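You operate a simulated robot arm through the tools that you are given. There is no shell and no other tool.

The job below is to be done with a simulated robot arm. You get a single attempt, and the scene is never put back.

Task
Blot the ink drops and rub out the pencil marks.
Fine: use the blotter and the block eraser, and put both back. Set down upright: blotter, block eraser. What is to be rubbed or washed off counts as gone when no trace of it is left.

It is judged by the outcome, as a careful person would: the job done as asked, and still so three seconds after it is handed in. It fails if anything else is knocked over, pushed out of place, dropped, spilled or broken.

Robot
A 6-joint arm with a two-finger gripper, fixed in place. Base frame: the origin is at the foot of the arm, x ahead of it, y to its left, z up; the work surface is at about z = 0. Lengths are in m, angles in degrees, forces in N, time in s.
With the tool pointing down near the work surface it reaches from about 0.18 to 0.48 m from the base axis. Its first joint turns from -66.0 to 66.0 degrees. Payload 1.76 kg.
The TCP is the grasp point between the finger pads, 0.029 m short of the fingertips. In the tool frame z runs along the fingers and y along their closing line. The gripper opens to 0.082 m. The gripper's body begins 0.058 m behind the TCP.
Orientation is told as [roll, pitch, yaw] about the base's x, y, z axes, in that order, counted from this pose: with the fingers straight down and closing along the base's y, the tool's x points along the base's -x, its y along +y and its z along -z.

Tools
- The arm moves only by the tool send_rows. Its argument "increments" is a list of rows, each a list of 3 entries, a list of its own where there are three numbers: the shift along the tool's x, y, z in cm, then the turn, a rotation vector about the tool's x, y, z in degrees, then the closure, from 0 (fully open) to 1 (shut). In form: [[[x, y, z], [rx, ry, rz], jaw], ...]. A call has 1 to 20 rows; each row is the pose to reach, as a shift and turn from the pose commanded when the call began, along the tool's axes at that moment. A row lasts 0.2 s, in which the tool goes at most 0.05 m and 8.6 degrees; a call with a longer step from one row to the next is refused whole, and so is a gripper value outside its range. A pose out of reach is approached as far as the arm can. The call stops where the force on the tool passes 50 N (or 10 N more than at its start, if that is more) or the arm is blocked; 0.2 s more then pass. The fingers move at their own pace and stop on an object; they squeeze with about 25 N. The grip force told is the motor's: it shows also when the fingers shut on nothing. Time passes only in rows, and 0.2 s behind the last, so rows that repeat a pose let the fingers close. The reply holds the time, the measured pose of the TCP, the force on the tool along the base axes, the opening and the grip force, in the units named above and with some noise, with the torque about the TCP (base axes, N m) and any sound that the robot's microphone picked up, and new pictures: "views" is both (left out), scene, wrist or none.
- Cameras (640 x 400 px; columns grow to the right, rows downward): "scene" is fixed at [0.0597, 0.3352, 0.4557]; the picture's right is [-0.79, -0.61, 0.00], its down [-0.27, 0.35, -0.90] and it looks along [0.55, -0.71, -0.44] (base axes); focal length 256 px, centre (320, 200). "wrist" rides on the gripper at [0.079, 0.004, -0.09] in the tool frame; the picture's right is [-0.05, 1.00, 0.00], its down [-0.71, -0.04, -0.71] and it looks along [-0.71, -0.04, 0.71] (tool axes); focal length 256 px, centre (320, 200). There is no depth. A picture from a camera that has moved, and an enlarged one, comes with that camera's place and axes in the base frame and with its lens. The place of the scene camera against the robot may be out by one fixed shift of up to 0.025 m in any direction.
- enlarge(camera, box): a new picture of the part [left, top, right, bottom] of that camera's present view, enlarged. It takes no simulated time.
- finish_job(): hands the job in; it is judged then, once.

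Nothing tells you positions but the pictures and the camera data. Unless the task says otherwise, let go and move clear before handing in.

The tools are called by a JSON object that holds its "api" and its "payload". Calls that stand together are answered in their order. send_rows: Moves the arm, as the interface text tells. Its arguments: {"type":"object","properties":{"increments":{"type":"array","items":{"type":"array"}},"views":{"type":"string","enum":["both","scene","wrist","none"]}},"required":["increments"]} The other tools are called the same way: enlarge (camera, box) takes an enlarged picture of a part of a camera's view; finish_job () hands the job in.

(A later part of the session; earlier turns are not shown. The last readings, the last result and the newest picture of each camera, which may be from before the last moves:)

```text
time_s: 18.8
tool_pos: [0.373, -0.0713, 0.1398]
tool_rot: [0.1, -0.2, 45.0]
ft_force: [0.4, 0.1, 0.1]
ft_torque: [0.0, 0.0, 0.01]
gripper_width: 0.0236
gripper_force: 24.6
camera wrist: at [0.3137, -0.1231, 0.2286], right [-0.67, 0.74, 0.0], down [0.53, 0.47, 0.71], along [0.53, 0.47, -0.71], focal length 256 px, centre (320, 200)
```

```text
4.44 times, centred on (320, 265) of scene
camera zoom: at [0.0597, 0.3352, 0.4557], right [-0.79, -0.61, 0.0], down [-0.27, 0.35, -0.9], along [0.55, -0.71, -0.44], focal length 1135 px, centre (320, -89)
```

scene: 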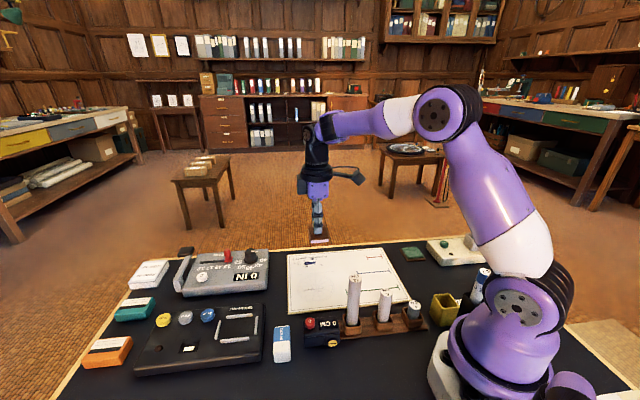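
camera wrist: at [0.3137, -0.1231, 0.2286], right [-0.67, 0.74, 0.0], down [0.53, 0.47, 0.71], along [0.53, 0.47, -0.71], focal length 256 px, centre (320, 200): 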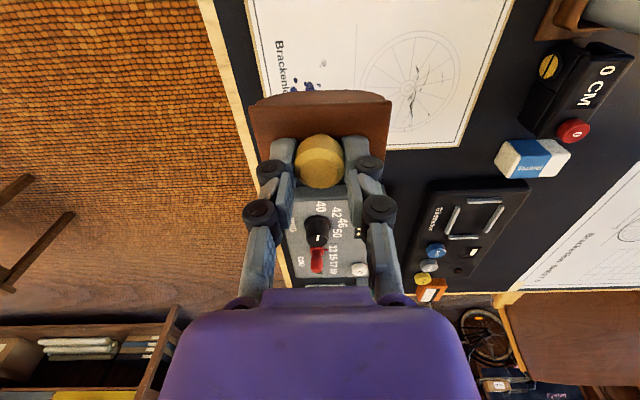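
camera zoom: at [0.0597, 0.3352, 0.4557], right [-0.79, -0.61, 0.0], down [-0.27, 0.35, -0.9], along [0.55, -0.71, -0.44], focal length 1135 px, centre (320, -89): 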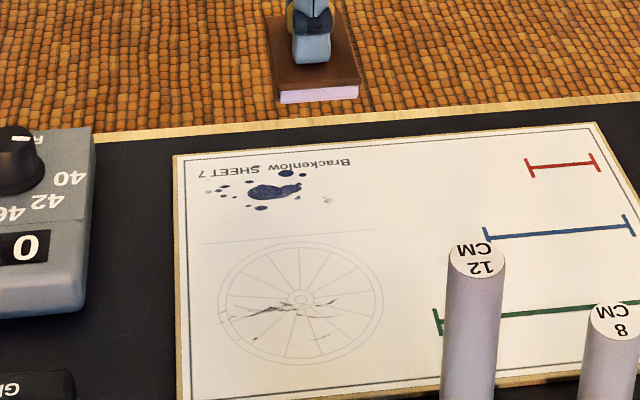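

{"api": "enlarge", "payload": {"camera": "scene", "box": [285, 245, 355, 285]}}

{"api": "enlarge", "payload": {"camera": "wrist", "box": [260, 20, 380, 100]}}

```text
9.14 times, centred on (320, 265) of scene
camera zoom: at [0.0597, 0.3352, 0.4557], right [-0.79, -0.61, 0.0], down [-0.27, 0.35, -0.9], along [0.55, -0.71, -0.44], focal length 2336 px, centre (320, -394)
```

zoom: 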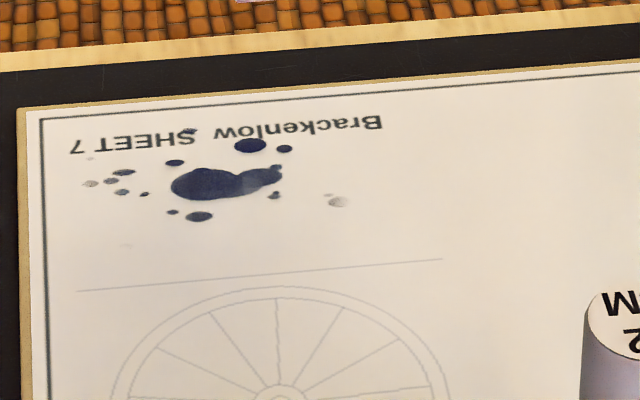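

```text
5.00 times, centred on (320, 60) of wrist
camera zoom: at [0.3137, -0.1231, 0.2286], right [-0.67, 0.74, 0.0], down [0.53, 0.47, 0.71], along [0.53, 0.47, -0.71], focal length 1280 px, centre (320, 900)
```

zoom: 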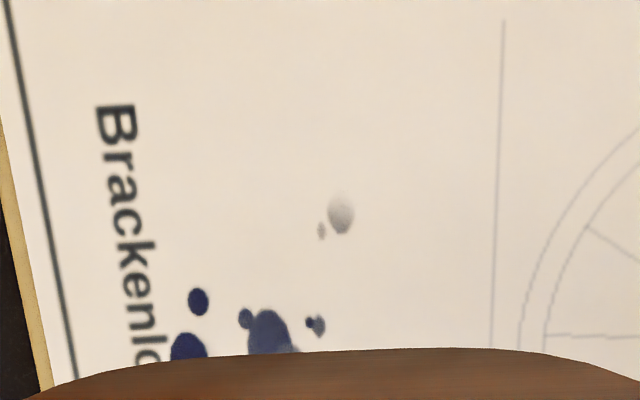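

The drops look mostly unchanged so far, so I will try straight dabs. I go over the main drop and press straight down, holding for a moment.

{"api": "send_rows", "payload": {"increments": [[[-1.2, -0.4, 1.5], [0, 0, 0], 1], [[-2.42, -0.78, 3.5], [0, 0, 0], 1], [[-2.42, -0.78, 6.0], [0, 0, 0], 1], [[-2.42, -0.78, 7.7], [0, 0, 0], 1], [[-2.42, -0.78, 8.0], [0, 0, 0], 1], [[-2.42, -0.78, 8.1], [0, 0, 0], 1], [[-2.42, -0.78, 8.1], [0, 0, 0], 1]], "views": "wrist"}}

```text
time_s: 20.4
tool_pos: [0.3966, -0.0597, 0.0574]
tool_rot: [-0.2, 0.0, 45.0]
ft_force: [-0.8, 1.0, 3.9]
ft_torque: [-0.01, -0.01, 0.02]
gripper_width: 0.0235
gripper_force: 24.8
camera wrist: at [0.3367, -0.112, 0.1467], right [-0.67, 0.74, 0.0], down [0.52, 0.47, 0.71], along [0.53, 0.47, -0.71], focal length 256 px, centre (320, 200)
```

wrist: 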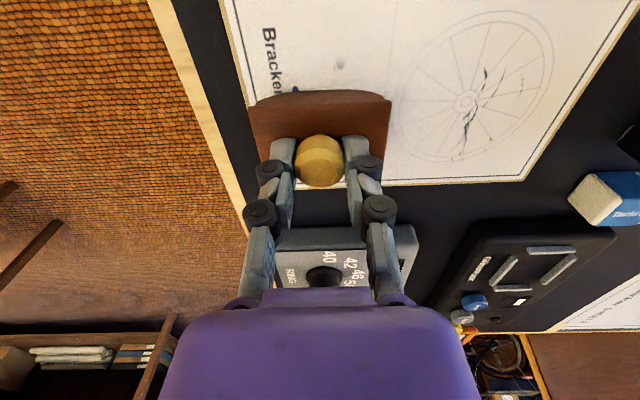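

Contact at 3.9 N. I press half a millimetre more, hold, then lift and look.

{"api": "send_rows", "payload": {"increments": [[[0, 0, 0.05], [0, 0, 0], 1], [[0, 0, 0.05], [0, 0, 0], 1], [[0, 0, 0.05], [0, 0, 0], 1], [[0, 0, 0.05], [0, 0, 0], 1]], "views": "none"}}

{"api": "send_rows", "payload": {"increments": [[[0, 0, -2.0], [0, 0, 0], 1], [[0, 0, -5.0], [0, 0, 0], 1], [[0, 0, -8.0], [0, 0, 0], 1], [[1.5, 0, -8.0], [0, 0, 0], 1], [[3.0, 0, -8.0], [0, 0, 0], 1], [[3.0, 0, -8.0], [0, 0, 0], 1]]}}

{"api": "enlarge", "payload": {"camera": "scene", "box": [285, 245, 355, 285]}}

{"api": "enlarge", "payload": {"camera": "wrist", "box": [240, 0, 400, 100]}}

```text
time_s: 21.4
tool_pos: [0.3961, -0.0594, 0.0563]
tool_rot: [-0.1, -0.1, 44.9]
ft_force: [-1.0, 2.3, 5.6]
ft_torque: [0.01, -0.04, 0.0]
gripper_width: 0.0232
gripper_force: 24.6
```

```text
time_s: 22.8
tool_pos: [0.3753, -0.0808, 0.1368]
tool_rot: [-0.1, -0.1, 44.9]
ft_force: [-0.6, -0.3, -1.3]
ft_torque: [0.03, -0.02, -0.01]
gripper_width: 0.0233
gripper_force: 25.2
camera wrist: at [0.3159, -0.133, 0.2262], right [-0.67, 0.74, 0.0], down [0.53, 0.47, 0.71], along [0.53, 0.47, -0.71], focal length 256 px, centre (320, 200)
```

scene: 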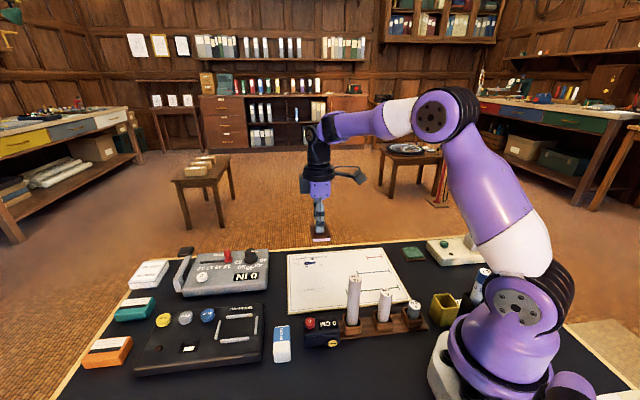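
wrist: 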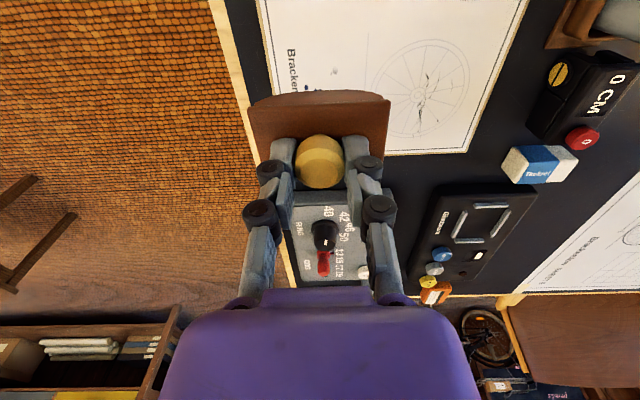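

```text
9.14 times, centred on (320, 265) of scene
camera zoom: at [0.0597, 0.3352, 0.4557], right [-0.79, -0.61, 0.0], down [-0.27, 0.35, -0.9], along [0.55, -0.71, -0.44], focal length 2336 px, centre (320, -394)
```

zoom: 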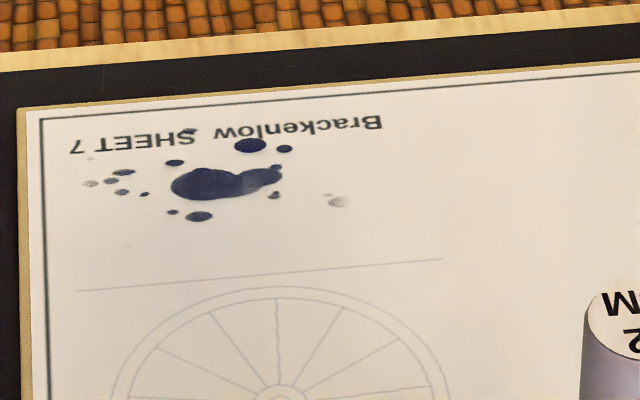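

```text
4.00 times, centred on (320, 50) of wrist
camera zoom: at [0.3159, -0.133, 0.2262], right [-0.67, 0.74, 0.0], down [0.53, 0.47, 0.71], along [0.53, 0.47, -0.71], focal length 1024 px, centre (320, 800)
```

zoom: 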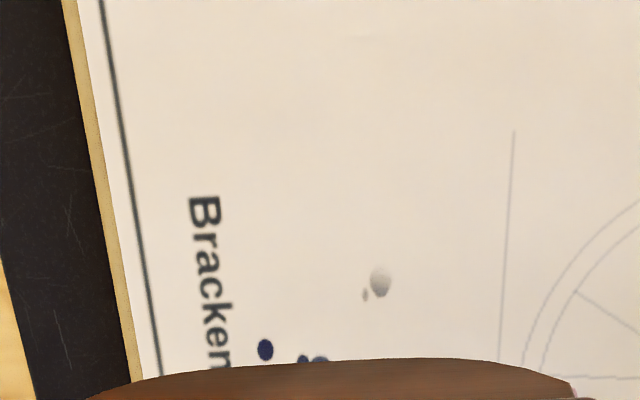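

{"api": "enlarge", "payload": {"camera": "scene", "box": [270, 230, 450, 342]}}

{"api": "enlarge", "payload": {"camera": "scene", "box": [290, 255, 330, 275]}}

{"api": "enlarge", "payload": {"camera": "scene", "box": [300, 220, 340, 245]}}

```text
3.56 times, centred on (360, 286) of scene
camera zoom: at [0.0597, 0.3352, 0.4557], right [-0.79, -0.61, 0.0], down [-0.27, 0.35, -0.9], along [0.55, -0.71, -0.44], focal length 908 px, centre (178, -106)
```

zoom: 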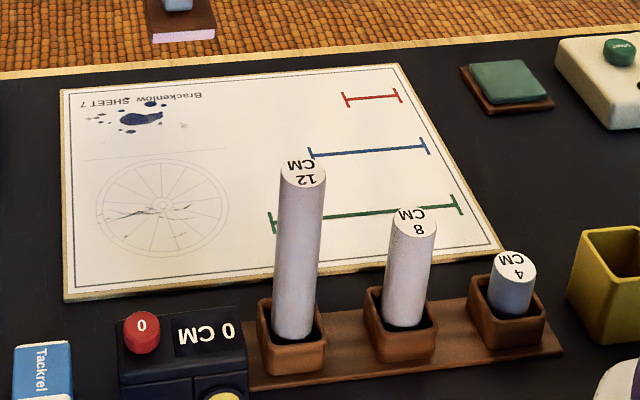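

```text
16.00 times, centred on (310, 265) of scene
camera zoom: at [0.0597, 0.3352, 0.4557], right [-0.79, -0.61, 0.0], down [-0.27, 0.35, -0.9], along [0.55, -0.71, -0.44], focal length 4087 px, centre (480, -840)
```

zoom: 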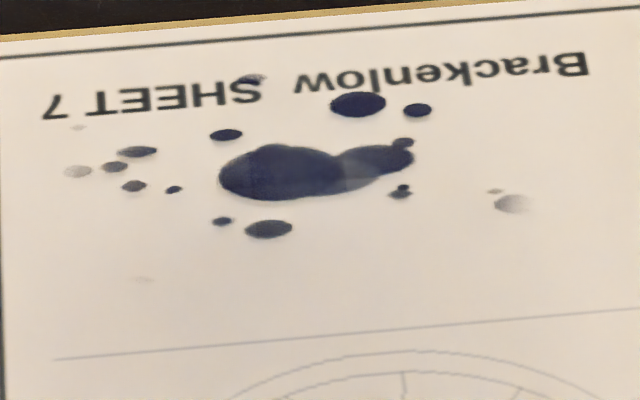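

```text
16.00 times, centred on (320, 232) of scene
camera zoom: at [0.0597, 0.3352, 0.4557], right [-0.79, -0.61, 0.0], down [-0.27, 0.35, -0.9], along [0.55, -0.71, -0.44], focal length 4087 px, centre (320, -320)
```

zoom: 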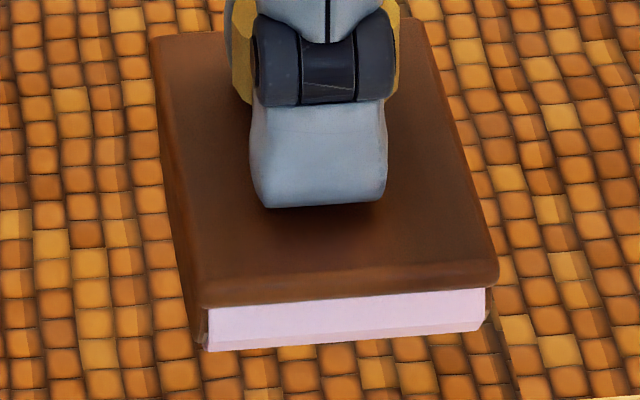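

Neither dab changed the ink, and the torque shows that the second one touched only the blotter's far edge because it is tilted by about 3°. I'll level it and press flush with more force over the main drop, holding longer.

{"api": "send_rows", "payload": {"increments": [[[-1.5, 0, 1.0], [1.2, 0, 0], 1], [[-3.0, 0, 3.0], [2.5, 0, 0], 1], [[-3.0, 0, 5.5], [2.5, 0, 0], 1], [[-3.0, 0, 7.5], [2.5, 0, 0], 1], [[-3.0, 0, 7.95], [2.5, 0, 0], 1], [[-3.0, 0, 8.05], [2.5, 0, 0], 1], [[-3.0, 0, 8.05], [2.5, 0, 0], 1]], "views": "none"}}

{"api": "send_rows", "payload": {"increments": [[[0, 0, 0.05], [0, 0, 0], 1], [[0, 0, 0.1], [0, 0, 0], 1], [[0, 0, 0.1], [0, 0, 0], 1]], "views": "none"}}

```text
time_s: 24.4
tool_pos: [0.395, -0.06, 0.057]
tool_rot: [-2.6, -0.1, 45.1]
ft_force: [-0.6, -1.0, 7.5]
ft_torque: [0.1, 0.21, 0.01]
gripper_width: 0.0233
gripper_force: 25.2
```

```text
time_s: 25.2
tool_pos: [0.3971, -0.0608, 0.0562]
tool_rot: [-2.7, 0.0, 45.0]
ft_force: [3.5, -4.9, 15.0]
ft_torque: [-0.02, 0.11, 0.03]
gripper_width: 0.0235
gripper_force: 25.2
```

The contact has moved to the opposite edge, so the level angle is about halfway between. I back the tilt off a little while pressed.

{"api": "send_rows", "payload": {"increments": [[[0, 0, 0], [-0.6, 0, 0], 1], [[0, 0, 0], [-1.2, 0, 0], 1], [[0, 0, 0], [-1.2, 0, 0], 1], [[0, 0, 0], [-1.2, 0, 0], 1]], "views": "none"}}

{"api": "send_rows", "payload": {"increments": [[[0, 0, 0.05], [0, 0, 0], 1], [[0, 0, 0.05], [0, 0, 0], 1], [[0, 0, 0.05], [0, 0, 0], 1], [[0, 0, 0.05], [0, 0, 0], 1], [[0, 0, 0.05], [0, 0, 0], 1]], "views": "none"}}

```text
time_s: 26.2
tool_pos: [0.3961, -0.0605, 0.057]
tool_rot: [-1.3, -0.1, 45.2]
ft_force: [2.8, 2.4, 11.3]
ft_torque: [0.19, -0.1, 0.0]
gripper_width: 0.0233
gripper_force: 24.9
```

```text
time_s: 27.4
tool_pos: [0.3961, -0.0607, 0.0562]
tool_rot: [-1.4, -0.1, 45.0]
ft_force: [-0.8, 3.4, 18.7]
ft_torque: [0.11, 0.06, 0.03]
gripper_width: 0.0234
gripper_force: 25.0
```

Now flush contact with 18.7 N centred under the tool. I hold a moment more, then lift and look.

{"api": "send_rows", "payload": {"increments": [[[0, 0, 0], [0, 0, 0], 1], [[0, 0, 0], [0, 0, 0], 1], [[0, 0, -2.0], [0, 0, 0], 1], [[0, 0, -5.0], [0, 0, 0], 1], [[0, 0, -8.0], [0, 0, 0], 1], [[1.5, 0, -8.0], [0, 0, 0], 1], [[3.0, 0, -8.0], [0, 0, 0], 1], [[3.0, 0, -8.0], [0, 0, 0], 1]]}}

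{"api": "enlarge", "payload": {"camera": "scene", "box": [290, 255, 330, 275]}}

```text
time_s: 29.2
tool_pos: [0.3733, -0.0819, 0.1344]
tool_rot: [-1.4, -0.1, 45.1]
ft_force: [0.1, -0.4, -1.5]
ft_torque: [-0.02, 0.01, 0.01]
gripper_width: 0.0231
gripper_force: 24.7
camera wrist: at [0.3124, -0.1307, 0.2247], right [-0.67, 0.74, -0.02], down [0.51, 0.48, 0.71], along [0.54, 0.46, -0.71], focal length 256 px, centre (320, 200)
```

scene: 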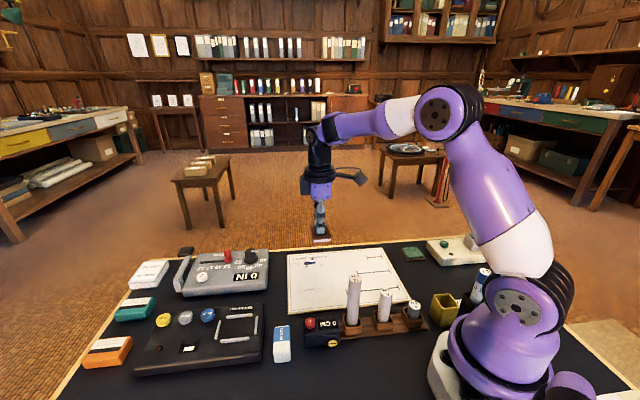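
wrist: 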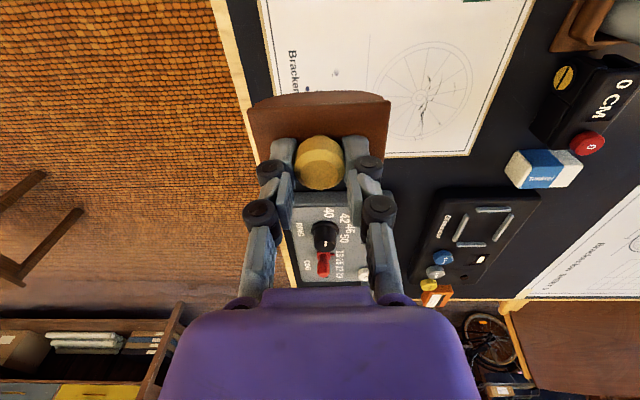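

```text
16.00 times, centred on (310, 265) of scene
camera zoom: at [0.0597, 0.3352, 0.4557], right [-0.79, -0.61, 0.0], down [-0.27, 0.35, -0.9], along [0.55, -0.71, -0.44], focal length 4087 px, centre (480, -840)
```

zoom: 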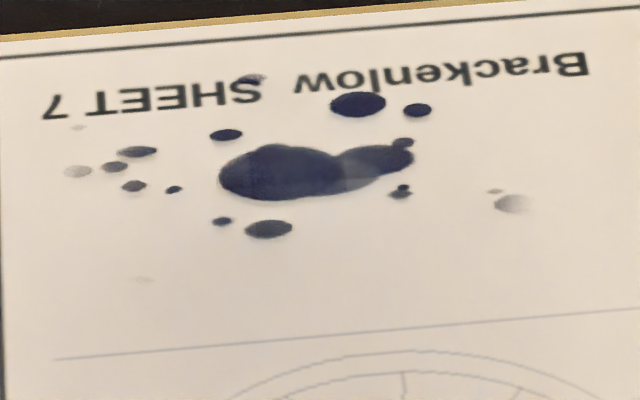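

A flush press alone makes no difference, so the ink probably needs a wiping motion. I'll test a short light stroke along the blotter's long axis over the main drop.

{"api": "send_rows", "payload": {"increments": [[[-1.5, 0, 1.0], [0, 0, 0], 1], [[-3.0, 0, 3.0], [0, 0, 0], 1], [[-3.0, 0, 5.5], [0, 0, 0], 1], [[-3.0, 0, 7.5], [0, 0, 0], 1], [[-3.0, 0, 7.9], [0, 0, 0], 1], [[-3.0, 0, 7.95], [0, 0, 0], 1], [[-3.0, -0.5, 7.95], [0, 0, 0], 1], [[-3.0, -1.0, 7.95], [0, 0, 0], 1], [[-3.0, -0.5, 7.95], [0, 0, 0], 1], [[-3.0, 0, 7.95], [0, 0, 0], 1], [[-3.0, 0.5, 7.95], [0, 0, 0], 1], [[-3.0, 1.0, 7.95], [0, 0, 0], 1], [[-3.0, 0.5, 7.95], [0, 0, 0], 1], [[-3.0, 0, 7.95], [0, 0, 0], 1]], "views": "none"}}

{"api": "send_rows", "payload": {"increments": [[[0, 0, -2.0], [0, 0, 0], 1], [[0, 0, -5.0], [0, 0, 0], 1], [[0, 0, -8.0], [0, 0, 0], 1], [[1.5, 0, -8.0], [0, 0, 0], 1], [[3.0, 0, -8.0], [0, 0, 0], 1], [[3.0, 0, -8.0], [0, 0, 0], 1]]}}

{"api": "enlarge", "payload": {"camera": "scene", "box": [290, 255, 330, 275]}}

```text
time_s: 32.2
tool_pos: [0.397, -0.0599, 0.0561]
tool_rot: [-1.3, 0.0, 45.0]
ft_force: [0.0, 0.2, -0.7]
ft_torque: [0.02, 0.0, 0.01]
gripper_width: 0.0234
gripper_force: 24.7
```

```text
time_s: 33.6
tool_pos: [0.3747, -0.0793, 0.136]
tool_rot: [-1.4, -0.2, 45.0]
ft_force: [0.2, 0.2, -0.6]
ft_torque: [0.01, -0.02, -0.01]
gripper_width: 0.0236
gripper_force: 24.7
camera wrist: at [0.3129, -0.1303, 0.2247], right [-0.67, 0.74, -0.02], down [0.51, 0.48, 0.71], along [0.54, 0.46, -0.71], focal length 256 px, centre (320, 200)
```

scene: 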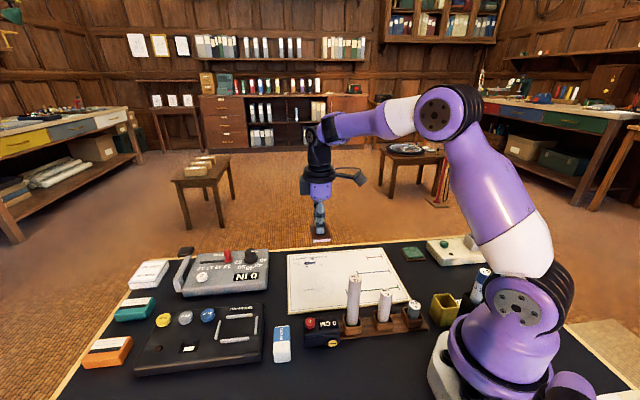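
wrist: 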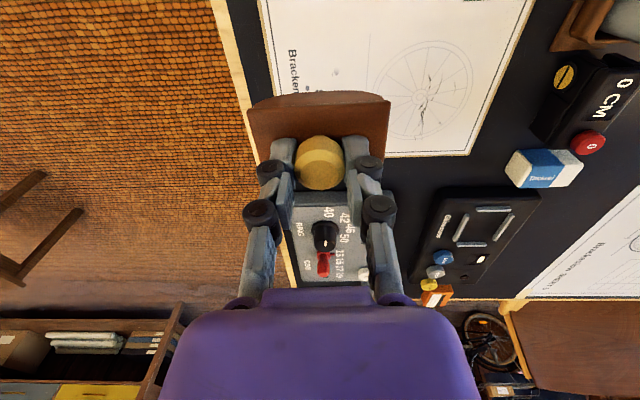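

```text
16.00 times, centred on (310, 265) of scene
camera zoom: at [0.0597, 0.3352, 0.4557], right [-0.79, -0.61, 0.0], down [-0.27, 0.35, -0.9], along [0.55, -0.71, -0.44], focal length 4087 px, centre (480, -840)
```

zoom: 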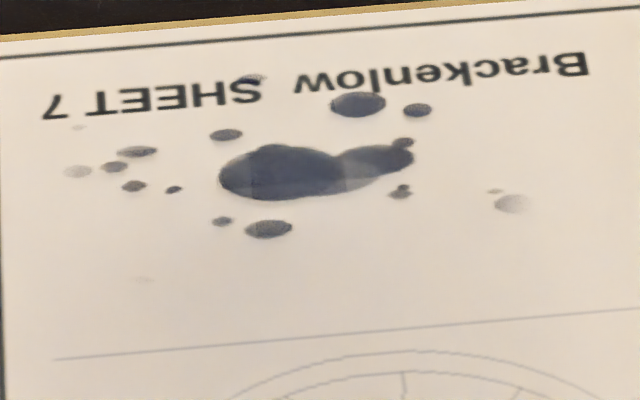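

The stroke faded the drops slightly, even with very light contact, so wiping works. I go down again, find a moderate force, and then rub with it.

{"api": "send_rows", "payload": {"increments": [[[-1.5, 0, 1.0], [0, 0, 0], 1], [[-3.0, 0, 3.0], [0, 0, 0], 1], [[-3.0, 0, 5.5], [0, 0, 0], 1], [[-3.0, 0, 7.5], [0, 0, 0], 1], [[-3.0, 0, 7.95], [0, 0, 0], 1], [[-3.0, 0, 8.05], [0, 0, 0], 1], [[-3.0, 0, 8.05], [0, 0, 0], 1]], "views": "none"}}

```text
time_s: 35.2
tool_pos: [0.3965, -0.0603, 0.0556]
tool_rot: [-1.4, -0.1, 45.0]
ft_force: [-1.3, -1.9, 11.0]
ft_torque: [-0.01, 0.19, 0.0]
gripper_width: 0.0233
gripper_force: 24.9
```

{"api": "send_rows", "payload": {"increments": [[[0, -0.8, 0], [0, 0, 0], 1], [[0, -1.5, 0], [0, 0, 0], 1], [[0, -0.8, 0], [0, 0, 0], 1], [[0, 0, 0], [0, 0, 0], 1], [[0, 0.8, 0], [0, 0, 0], 1], [[0, 1.5, 0], [0, 0, 0], 1], [[0, 0.8, 0], [0, 0, 0], 1], [[0, 0, 0], [0, 0, 0], 1], [[0, -0.8, 0], [0, 0, 0], 1], [[0, -1.5, 0], [0, 0, 0], 1], [[0, -0.8, 0], [0, 0, 0], 1], [[0, 0, 0], [0, 0, 0], 1], [[0, 0.8, 0], [0, 0, 0], 1], [[0, 1.5, 0], [0, 0, 0], 1], [[0, 0.8, 0], [0, 0, 0], 1], [[0, 0, 0], [0, 0, 0], 1]], "views": "both"}}

{"api": "enlarge", "payload": {"camera": "scene", "box": [275, 235, 345, 280]}}

```text
time_s: 38.6
tool_pos: [0.3958, -0.0594, 0.0553]
tool_rot: [-1.4, 0.0, 45.0]
ft_force: [0.5, 0.1, -1.0]
ft_torque: [-0.02, 0.01, 0.01]
gripper_width: 0.0236
gripper_force: 25.2
camera wrist: at [0.3351, -0.1101, 0.1448], right [-0.67, 0.74, -0.02], down [0.51, 0.48, 0.71], along [0.54, 0.46, -0.71], focal length 256 px, centre (320, 200)
```

scene: 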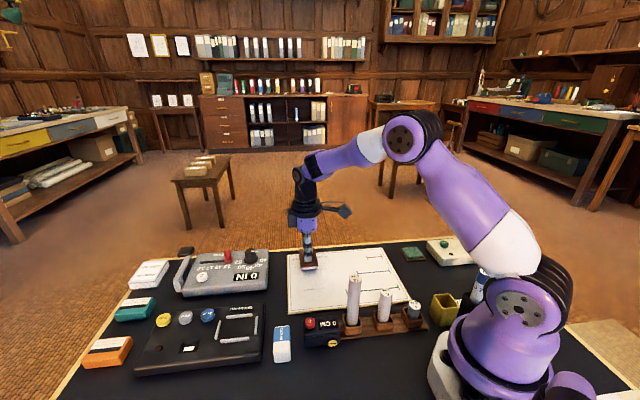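
wrist: 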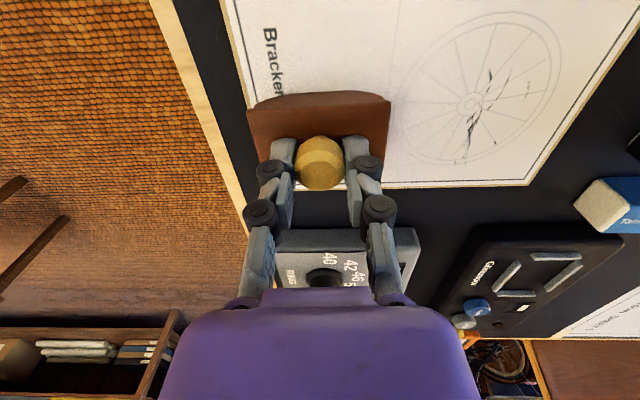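

```text
8.89 times, centred on (310, 258) of scene
camera zoom: at [0.0597, 0.3352, 0.4557], right [-0.79, -0.61, 0.0], down [-0.27, 0.35, -0.9], along [0.55, -0.71, -0.44], focal length 2271 px, centre (409, -311)
```

zoom: 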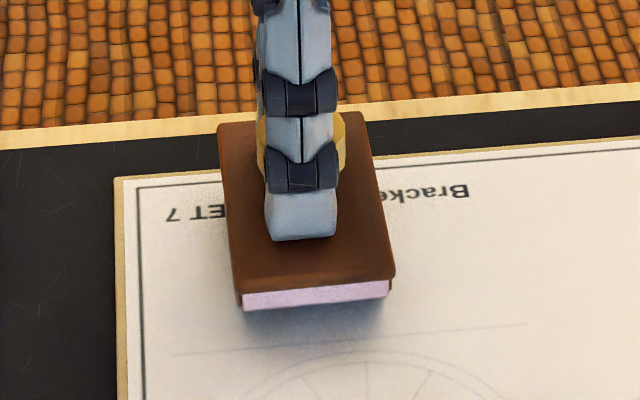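

Drops beyond the blotter on the left are already gone. I lift to see what is left.

{"api": "send_rows", "payload": {"increments": [[[0, 0, -2.0], [0, 0, 0], 1], [[0, 0, -5.0], [0, 0, 0], 1], [[0, 0, -8.0], [0, 0, 0], 1], [[1.5, 0, -8.0], [0, 0, 0], 1], [[3.0, 0, -8.0], [0, 0, 0], 1], [[3.0, 0, -8.0], [0, 0, 0], 1]]}}

{"api": "enlarge", "payload": {"camera": "scene", "box": [285, 250, 345, 285]}}

{"api": "enlarge", "payload": {"camera": "wrist", "box": [220, 0, 420, 125]}}

```text
time_s: 40.0
tool_pos: [0.3745, -0.0792, 0.1359]
tool_rot: [-1.4, -0.1, 45.0]
ft_force: [0.2, 0.7, 0.3]
ft_torque: [0.03, 0.01, -0.02]
gripper_width: 0.0236
gripper_force: 25.2
camera wrist: at [0.3128, -0.1302, 0.2244], right [-0.67, 0.74, -0.02], down [0.51, 0.48, 0.71], along [0.54, 0.46, -0.71], focal length 256 px, centre (320, 200)
```

scene: 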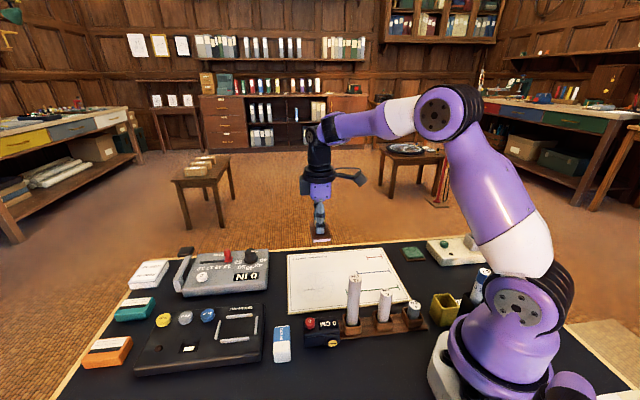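
wrist: 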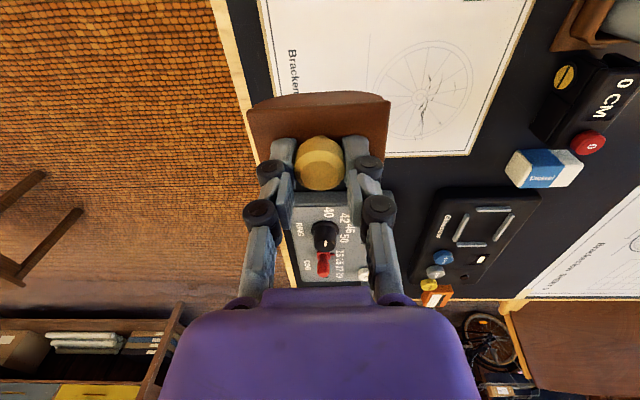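

```text
10.67 times, centred on (315, 268) of scene
camera zoom: at [0.0597, 0.3352, 0.4557], right [-0.79, -0.61, 0.0], down [-0.27, 0.35, -0.9], along [0.55, -0.71, -0.44], focal length 2725 px, centre (373, -520)
```

zoom: 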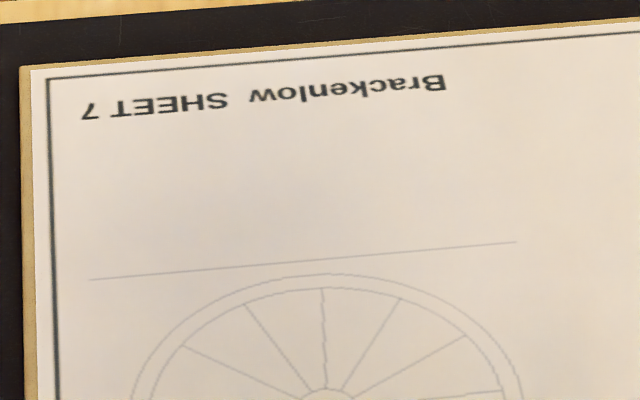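

```text
3.20 times, centred on (320, 62) of wrist
camera zoom: at [0.3128, -0.1302, 0.2244], right [-0.67, 0.74, -0.02], down [0.51, 0.48, 0.71], along [0.54, 0.46, -0.71], focal length 819 px, centre (320, 640)
```

zoom: 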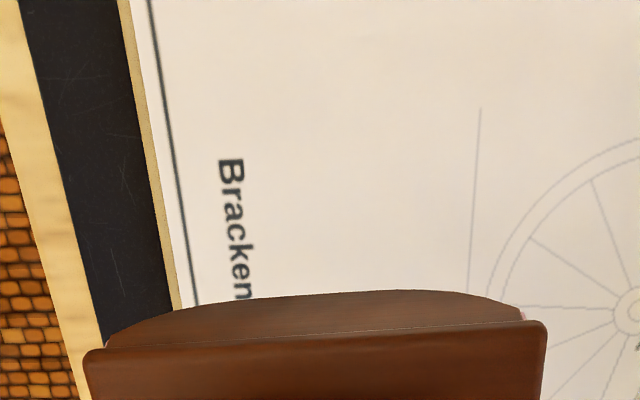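

The ink seems entirely gone. I zoom in to check for faint traces.

{"api": "enlarge", "payload": {"camera": "scene", "box": [290, 255, 330, 275]}}

{"api": "enlarge", "payload": {"camera": "scene", "box": [285, 265, 365, 315]}}

```text
16.00 times, centred on (310, 265) of scene
camera zoom: at [0.0597, 0.3352, 0.4557], right [-0.79, -0.61, 0.0], down [-0.27, 0.35, -0.9], along [0.55, -0.71, -0.44], focal length 4087 px, centre (480, -840)
```

zoom: 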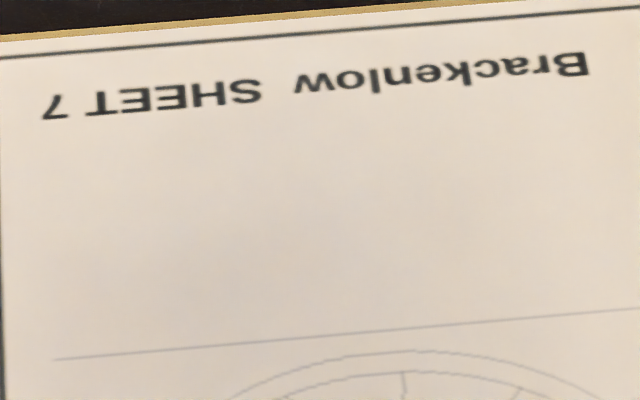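

```text
8.00 times, centred on (325, 290) of scene
camera zoom: at [0.0597, 0.3352, 0.4557], right [-0.79, -0.61, 0.0], down [-0.27, 0.35, -0.9], along [0.55, -0.71, -0.44], focal length 2044 px, centre (280, -520)
```

zoom: 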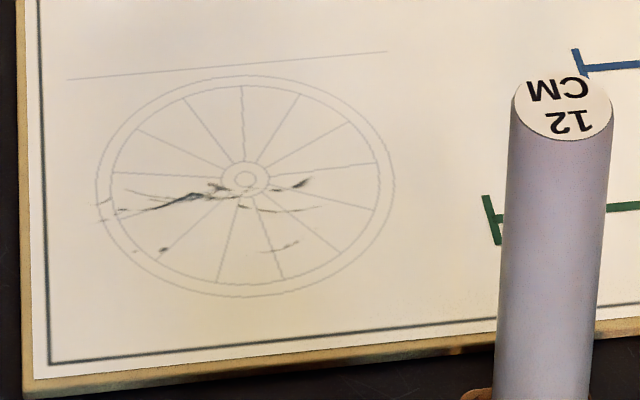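

No trace of the ink is visible. To be safe I give it one more light pass over the area before returning the blotter.

{"api": "send_rows", "payload": {"increments": [[[-1.5, 0, 1.0], [0, 0, 0], 1], [[-3.0, 0, 3.0], [0, 0, 0], 1], [[-3.0, 0, 5.5], [0, 0, 0], 1], [[-3.0, 0, 7.5], [0, 0, 0], 1], [[-3.0, 0, 7.95], [0, 0, 0], 1], [[-3.0, 0, 8.05], [0, 0, 0], 1], [[-3.0, -0.8, 8.05], [0, 0, 0], 1], [[-3.0, -1.5, 8.05], [0, 0, 0], 1], [[-3.0, -0.8, 8.05], [0, 0, 0], 1], [[-3.0, 0, 8.05], [0, 0, 0], 1], [[-3.0, 0.8, 8.05], [0, 0, 0], 1], [[-3.0, 1.5, 8.05], [0, 0, 0], 1], [[-3.0, 0.8, 8.05], [0, 0, 0], 1], [[-3.0, 0, 8.05], [0, 0, 0], 1], [[-3.0, 0, 6.0], [0, 0, 0], 1], [[-3.0, 0, 3.0], [0, 0, 0], 1], [[-3.0, 0, 0.0], [0, 0, 0], 1], [[-1.5, 0, 0], [0, 0, 0], 1], [[0, 0, 0], [0, 0, 0], 1], [[0, 0, 0], [0, 0, 0], 1]]}}

{"api": "enlarge", "payload": {"camera": "wrist", "box": [190, 20, 450, 220]}}

{"api": "enlarge", "payload": {"camera": "scene", "box": [290, 205, 350, 280]}}

```text
time_s: 44.2
tool_pos: [0.3732, -0.08, 0.1357]
tool_rot: [-1.4, -0.1, 45.0]
ft_force: [0.3, 0.5, -0.5]
ft_torque: [-0.02, 0.06, 0.0]
gripper_width: 0.0236
gripper_force: 25.2
camera wrist: at [0.3126, -0.1299, 0.2247], right [-0.67, 0.74, -0.02], down [0.51, 0.48, 0.71], along [0.54, 0.46, -0.71], focal length 256 px, centre (320, 200)
```

scene: 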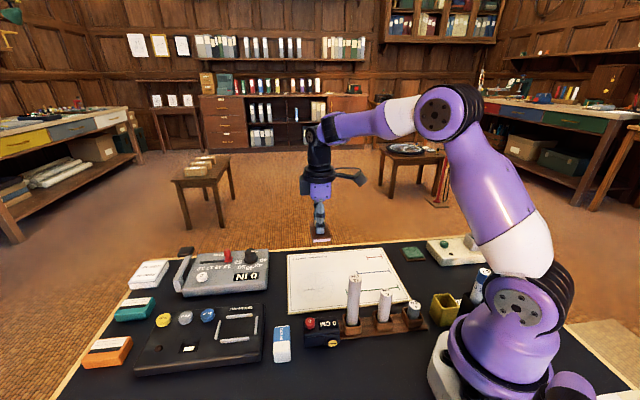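
wrist: 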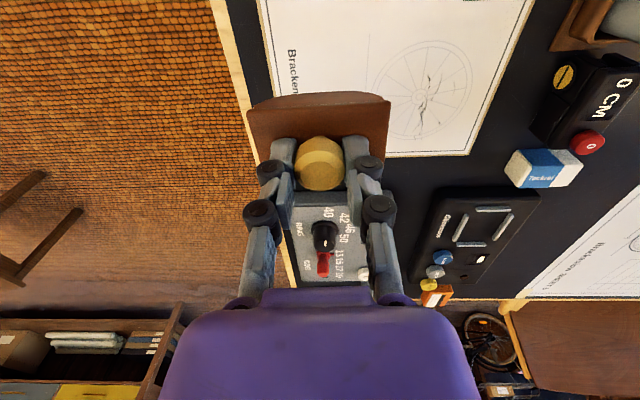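

```text
2.00 times, centred on (320, 120) of wrist
camera zoom: at [0.3126, -0.1299, 0.2247], right [-0.67, 0.74, -0.02], down [0.51, 0.48, 0.71], along [0.54, 0.46, -0.71], focal length 512 px, centre (320, 360)
```

zoom: 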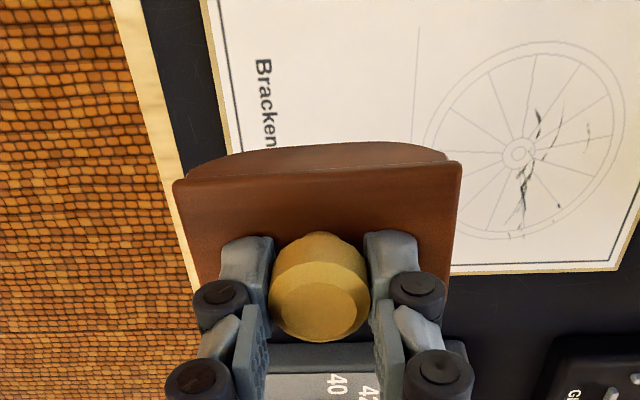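

```text
5.33 times, centred on (320, 242) of scene
camera zoom: at [0.0597, 0.3352, 0.4557], right [-0.79, -0.61, 0.0], down [-0.27, 0.35, -0.9], along [0.55, -0.71, -0.44], focal length 1362 px, centre (320, -27)
```

zoom: 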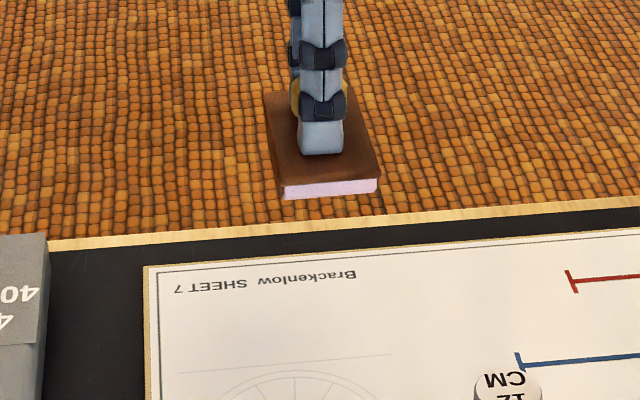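

The ink is gone and the blotter is still square in the grip. I carry it back above its original spot at about (0.1355, -0.1835).

{"api": "send_rows", "payload": {"increments": [[[3.0, 1.2, -0.5], [0, 0, 0], 1], [[6.0, 2.4, -0.5], [0, 0, 0], 1], [[9.0, 3.6, -0.5], [0, 0, 0], 1], [[12.05, 4.8, -0.5], [0, 0, 0], 1], [[15.1, 6.0, -0.5], [0, 0, 0], 1], [[18.1, 7.15, -0.5], [0, 0, 0], 1], [[21.1, 8.35, -0.5], [0, 0, 0], 1], [[24.1, 9.53, -0.2], [0, 0, 0], 1], [[24.1, 9.53, -0.2], [-0.5, 0, 0], 1], [[24.1, 9.53, -0.2], [-0.5, 0, 0], 1]]}}

{"api": "enlarge", "payload": {"camera": "wrist", "box": [190, 20, 450, 220]}}

```text
time_s: 46.4
tool_pos: [0.135, -0.1843, 0.1357]
tool_rot: [-0.9, -0.1, 45.0]
ft_force: [-1.0, -0.1, -0.1]
ft_torque: [0.01, 0.01, 0.01]
gripper_width: 0.0232
gripper_force: 24.7
camera wrist: at [0.0754, -0.2345, 0.2236], right [-0.67, 0.74, -0.01], down [0.52, 0.48, 0.71], along [0.53, 0.47, -0.71], focal length 256 px, centre (320, 200)
```

scene: 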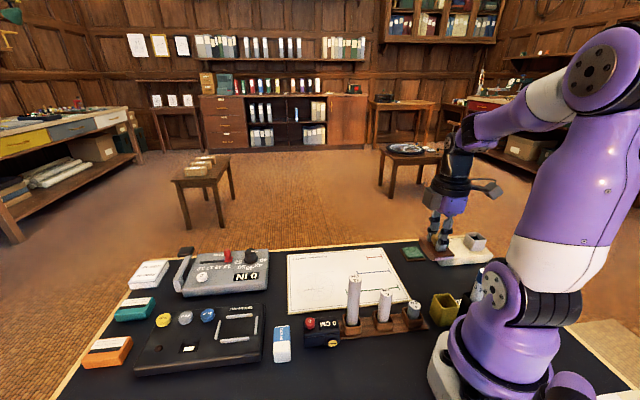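
wrist: 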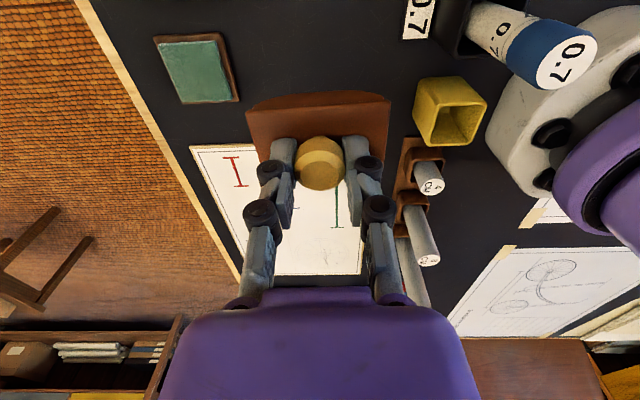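

```text
2.00 times, centred on (320, 120) of wrist
camera zoom: at [0.0754, -0.2345, 0.2236], right [-0.67, 0.74, -0.01], down [0.52, 0.48, 0.71], along [0.53, 0.47, -0.71], focal length 512 px, centre (320, 360)
```

zoom: 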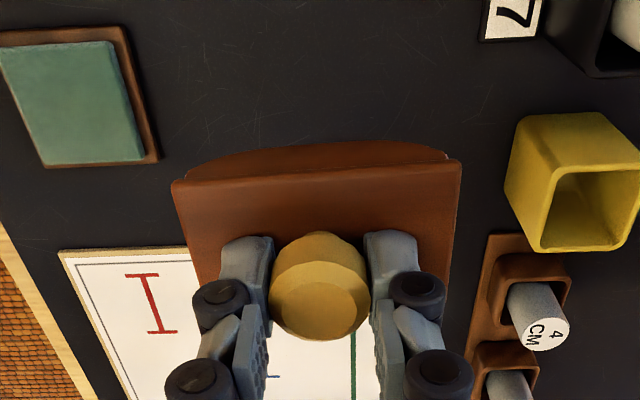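

I go down to just above the table at the original place.

{"api": "send_rows", "payload": {"increments": [[[0, 0, 2.5], [0, 0, 0], 1], [[0, 0, 5.0], [0, 0, 0], 1], [[0, 0, 7.0], [0, 0, 0], 1], [[0, 0, 7.9], [0, 0, 0], 1], [[0, 0, 8.1], [0, 0, 0], 1], [[0, 0, 8.1], [0, 0, 0], 1]], "views": "none"}}

```text
time_s: 47.8
tool_pos: [0.1363, -0.1839, 0.0537]
tool_rot: [-0.9, -0.1, 45.0]
ft_force: [-0.3, -0.1, -1.7]
ft_torque: [-0.01, -0.02, -0.01]
gripper_width: 0.0235
gripper_force: 24.7
```

{"api": "send_rows", "payload": {"increments": [[[0, 0, 0.1], [0, 0, 0], 1], [[0, 0, 0.1], [0, 0, 0], 1]], "views": "none"}}

{"api": "send_rows", "payload": {"increments": [[[0, 0, 0.05], [0, 0, 0], 1], [[0, 0, 0.05], [0, 0, 0], 1]], "views": "none"}}

```text
time_s: 48.4
tool_pos: [0.1367, -0.1833, 0.0537]
tool_rot: [-0.8, -0.1, 45.0]
ft_force: [-0.3, 0.0, -0.9]
ft_torque: [0.02, 0.01, 0.0]
gripper_width: 0.0234
gripper_force: 25.1
```

```text
time_s: 49.0
tool_pos: [0.1365, -0.1838, 0.0534]
tool_rot: [-0.9, -0.1, 45.1]
ft_force: [-0.4, 0.1, -0.8]
ft_torque: [-0.02, -0.02, 0.03]
gripper_width: 0.0232
gripper_force: 25.3
```

{"api": "send_rows", "payload": {"increments": [[[0, 0, 0.05], [0, 0, 0], 1], [[0, 0, 0.05], [0, 0, 0], 1]], "views": "none"}}

{"api": "send_rows", "payload": {"increments": [[[0, 0, 0.05], [0, 0, 0], 1], [[0, 0, 0.05], [0, 0, 0], 1]], "views": "both"}}

{"api": "enlarge", "payload": {"camera": "scene", "box": [400, 230, 480, 300]}}

```text
time_s: 49.6
tool_pos: [0.1364, -0.1835, 0.0522]
tool_rot: [-0.9, -0.1, 44.9]
ft_force: [0.0, 0.2, 0.1]
ft_torque: [0.01, 0.02, 0.02]
gripper_width: 0.0233
gripper_force: 25.1
```

```text
time_s: 50.2
tool_pos: [0.1361, -0.1842, 0.0525]
tool_rot: [-0.8, -0.1, 45.0]
ft_force: [0.0, 0.3, -1.4]
ft_torque: [-0.01, -0.01, -0.01]
gripper_width: 0.0232
gripper_force: 24.5
camera wrist: at [0.0763, -0.2347, 0.1407], right [-0.67, 0.74, -0.01], down [0.52, 0.48, 0.71], along [0.53, 0.47, -0.71], focal length 256 px, centre (320, 200)
```

scene: 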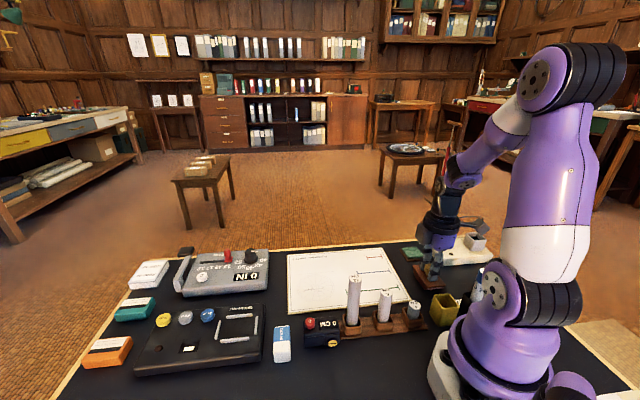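
wrist: 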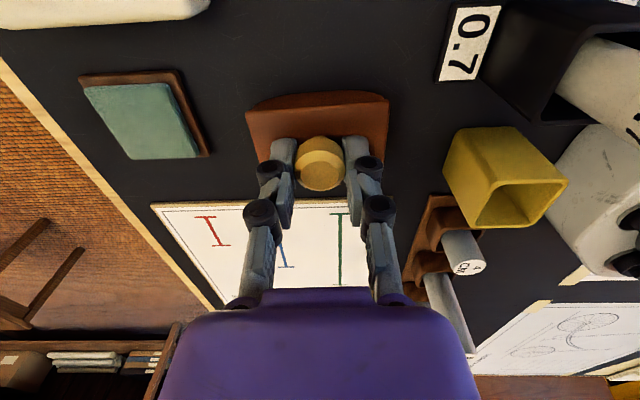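

```text
5.71 times, centred on (440, 265) of scene
camera zoom: at [0.0597, 0.3352, 0.4557], right [-0.79, -0.61, 0.0], down [-0.27, 0.35, -0.9], along [0.55, -0.71, -0.44], focal length 1460 px, centre (-366, -171)
```

zoom: 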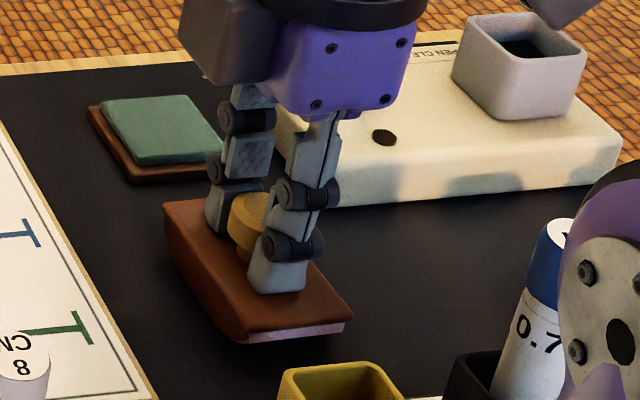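

Still no contact force, but it is very near the table. I keep going in small steps until it touches.

{"api": "send_rows", "payload": {"increments": [[[0, 0, 0.05], [0, 0, 0], 1], [[0, 0, 0.1], [0, 0, 0], 1], [[0, 0, 0.1], [0, 0, 0], 1]], "views": "none"}}

{"api": "send_rows", "payload": {"increments": [[[0, 0, 0.05], [0, 0, 0], 1], [[0, 0, 0.05], [0, 0, 0], 1]], "views": "none"}}

```text
time_s: 51.0
tool_pos: [0.1373, -0.1837, 0.05]
tool_rot: [-0.9, 0.0, 45.0]
ft_force: [-2.0, 0.9, 10.6]
ft_torque: [0.07, 0.09, -0.01]
gripper_width: 0.023
gripper_force: 25.2
```

```text
time_s: 51.6
tool_pos: [0.1368, -0.1839, 0.0499]
tool_rot: [-0.9, -0.2, 45.1]
ft_force: [-1.9, 3.1, 28.1]
ft_torque: [0.17, 0.17, -0.04]
gripper_width: 0.0232
gripper_force: 24.5
```

It rests on the table (28 N), so I ease off a millimetre, open the fingers and rise clear.

{"api": "send_rows", "payload": {"increments": [[[0, 0, -0.1], [0, 0, 0], 1], [[0, 0, -0.1], [0, 0, 0], 1], [[0, 0, -0.12], [0, 0, 0], 0.6], [[0, 0, -0.15], [0, 0, 0], 0.5], [[0, 0, -0.2], [0, 0, 0], 0.4], [[0, 0, -0.2], [0, 0, 0], 0.4]]}}

{"api": "enlarge", "payload": {"camera": "wrist", "box": [200, 60, 440, 220]}}

{"api": "enlarge", "payload": {"camera": "scene", "box": [400, 230, 480, 300]}}

```text
time_s: 53.0
tool_pos: [0.1359, -0.1831, 0.0517]
tool_rot: [-0.9, -0.1, 45.1]
ft_force: [0.5, 0.5, 0.3]
ft_torque: [-0.01, 0.0, 0.01]
gripper_width: 0.0489
gripper_force: 0.1
camera wrist: at [0.0761, -0.2346, 0.1412], right [-0.67, 0.74, -0.01], down [0.52, 0.48, 0.71], along [0.53, 0.47, -0.71], focal length 256 px, centre (320, 200)
```

scene: 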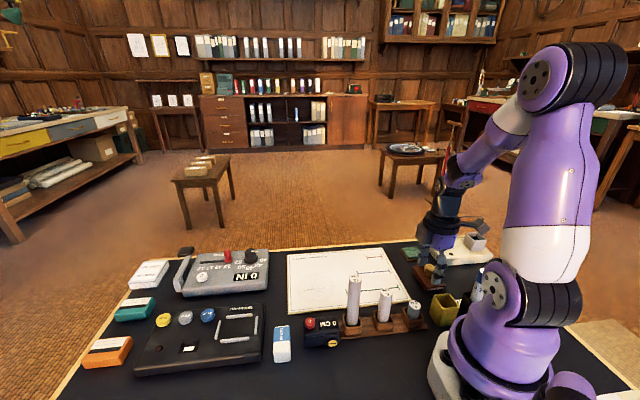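
wrist: 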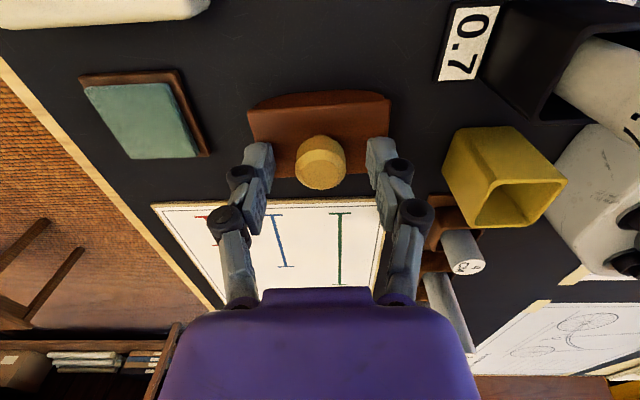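

```text
2.50 times, centred on (320, 140) of wrist
camera zoom: at [0.0761, -0.2346, 0.1412], right [-0.67, 0.74, -0.01], down [0.52, 0.48, 0.71], along [0.53, 0.47, -0.71], focal length 640 px, centre (320, 350)
```

zoom: 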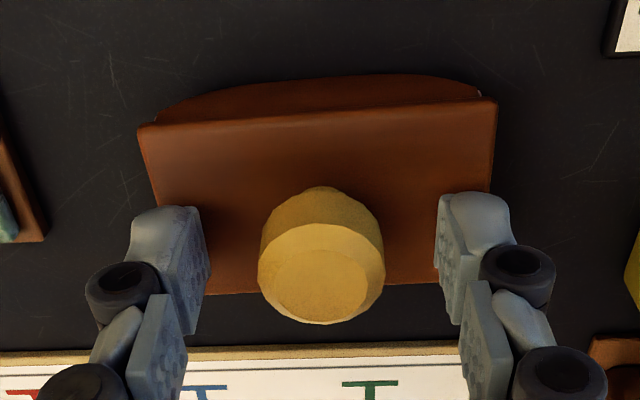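

```text
5.71 times, centred on (440, 265) of scene
camera zoom: at [0.0597, 0.3352, 0.4557], right [-0.79, -0.61, 0.0], down [-0.27, 0.35, -0.9], along [0.55, -0.71, -0.44], focal length 1460 px, centre (-366, -171)
```

zoom: 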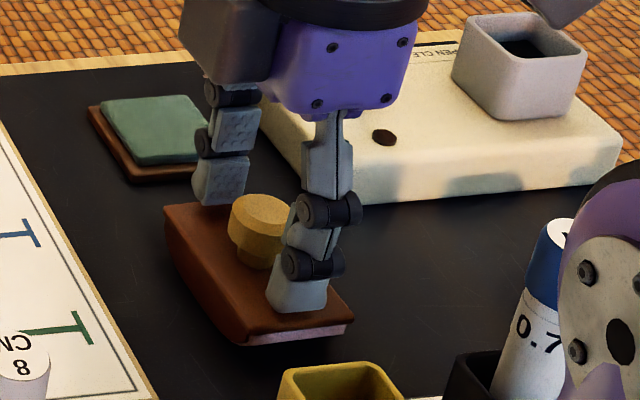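

The blotter is standing on its own. I rise straight up and compare its place with the starting picture.

{"api": "send_rows", "payload": {"increments": [[[0, 0, -2.0], [0, 0, 0], 0.4], [[0, 0, -5.0], [0, 0, 0], 0.4], [[0, 0, -8.5], [0, 0, 0], 0.3], [[0, 0, -12.0], [0, 0, 0], 0.2], [[0, 0, -15.0], [0.9, 0, 0], 0], [[0, 0, -15.0], [0.9, 0, 0], 0]]}}

{"api": "enlarge", "payload": {"camera": "scene", "box": [400, 240, 460, 300]}}

{"api": "enlarge", "payload": {"camera": "wrist", "box": [240, 0, 460, 138]}}

```text
time_s: 54.4
tool_pos: [0.1352, -0.1809, 0.2023]
tool_rot: [-1.7, -0.2, 44.9]
ft_force: [-0.3, 0.1, 0.7]
ft_torque: [0.05, 0.0, 0.0]
gripper_width: 0.0821
gripper_force: 0.0
camera wrist: at [0.074, -0.2319, 0.2914], right [-0.67, 0.74, -0.03], down [0.51, 0.49, 0.71], along [0.54, 0.46, -0.7], focal length 256 px, centre (320, 200)
```

scene: 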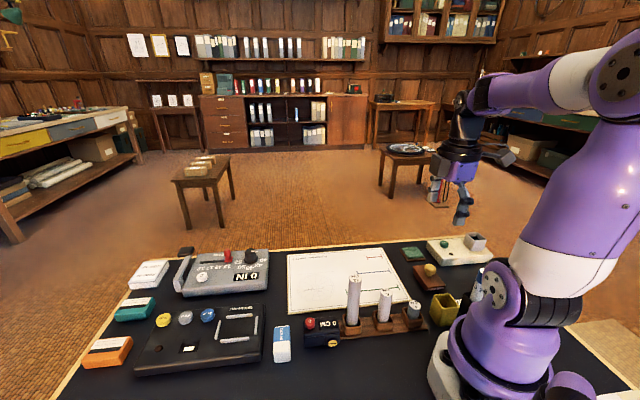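
wrist: 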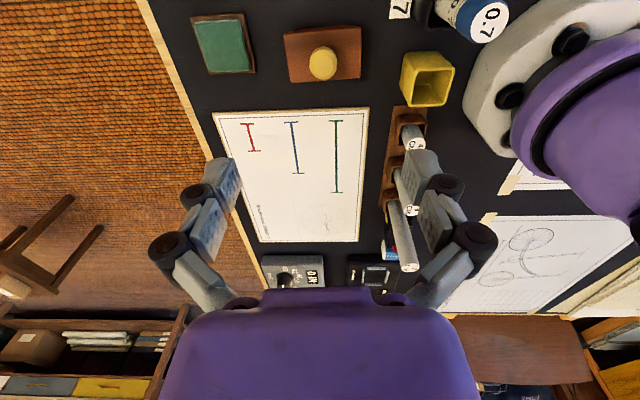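

```text
6.67 times, centred on (430, 270) of scene
camera zoom: at [0.0597, 0.3352, 0.4557], right [-0.79, -0.61, 0.0], down [-0.27, 0.35, -0.9], along [0.55, -0.71, -0.44], focal length 1703 px, centre (-413, -267)
```

zoom: 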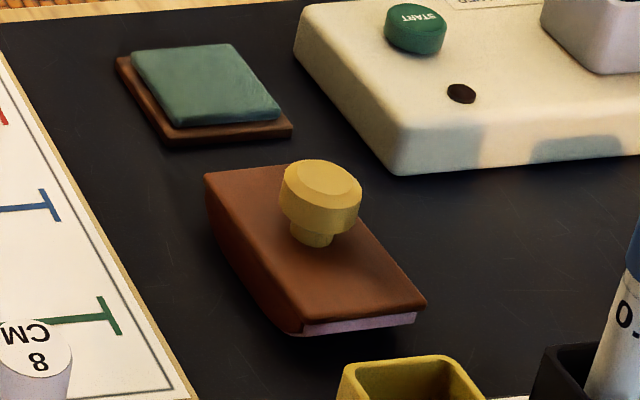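

```text
2.90 times, centred on (350, 69) of wrist
camera zoom: at [0.074, -0.2319, 0.2914], right [-0.67, 0.74, -0.03], down [0.51, 0.49, 0.71], along [0.54, 0.46, -0.7], focal length 742 px, centre (233, 580)
```

zoom: 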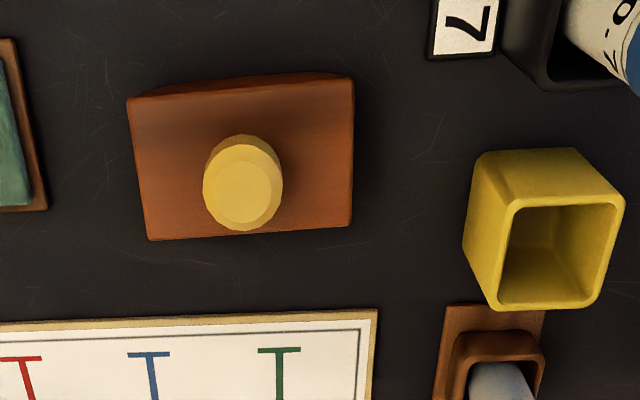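

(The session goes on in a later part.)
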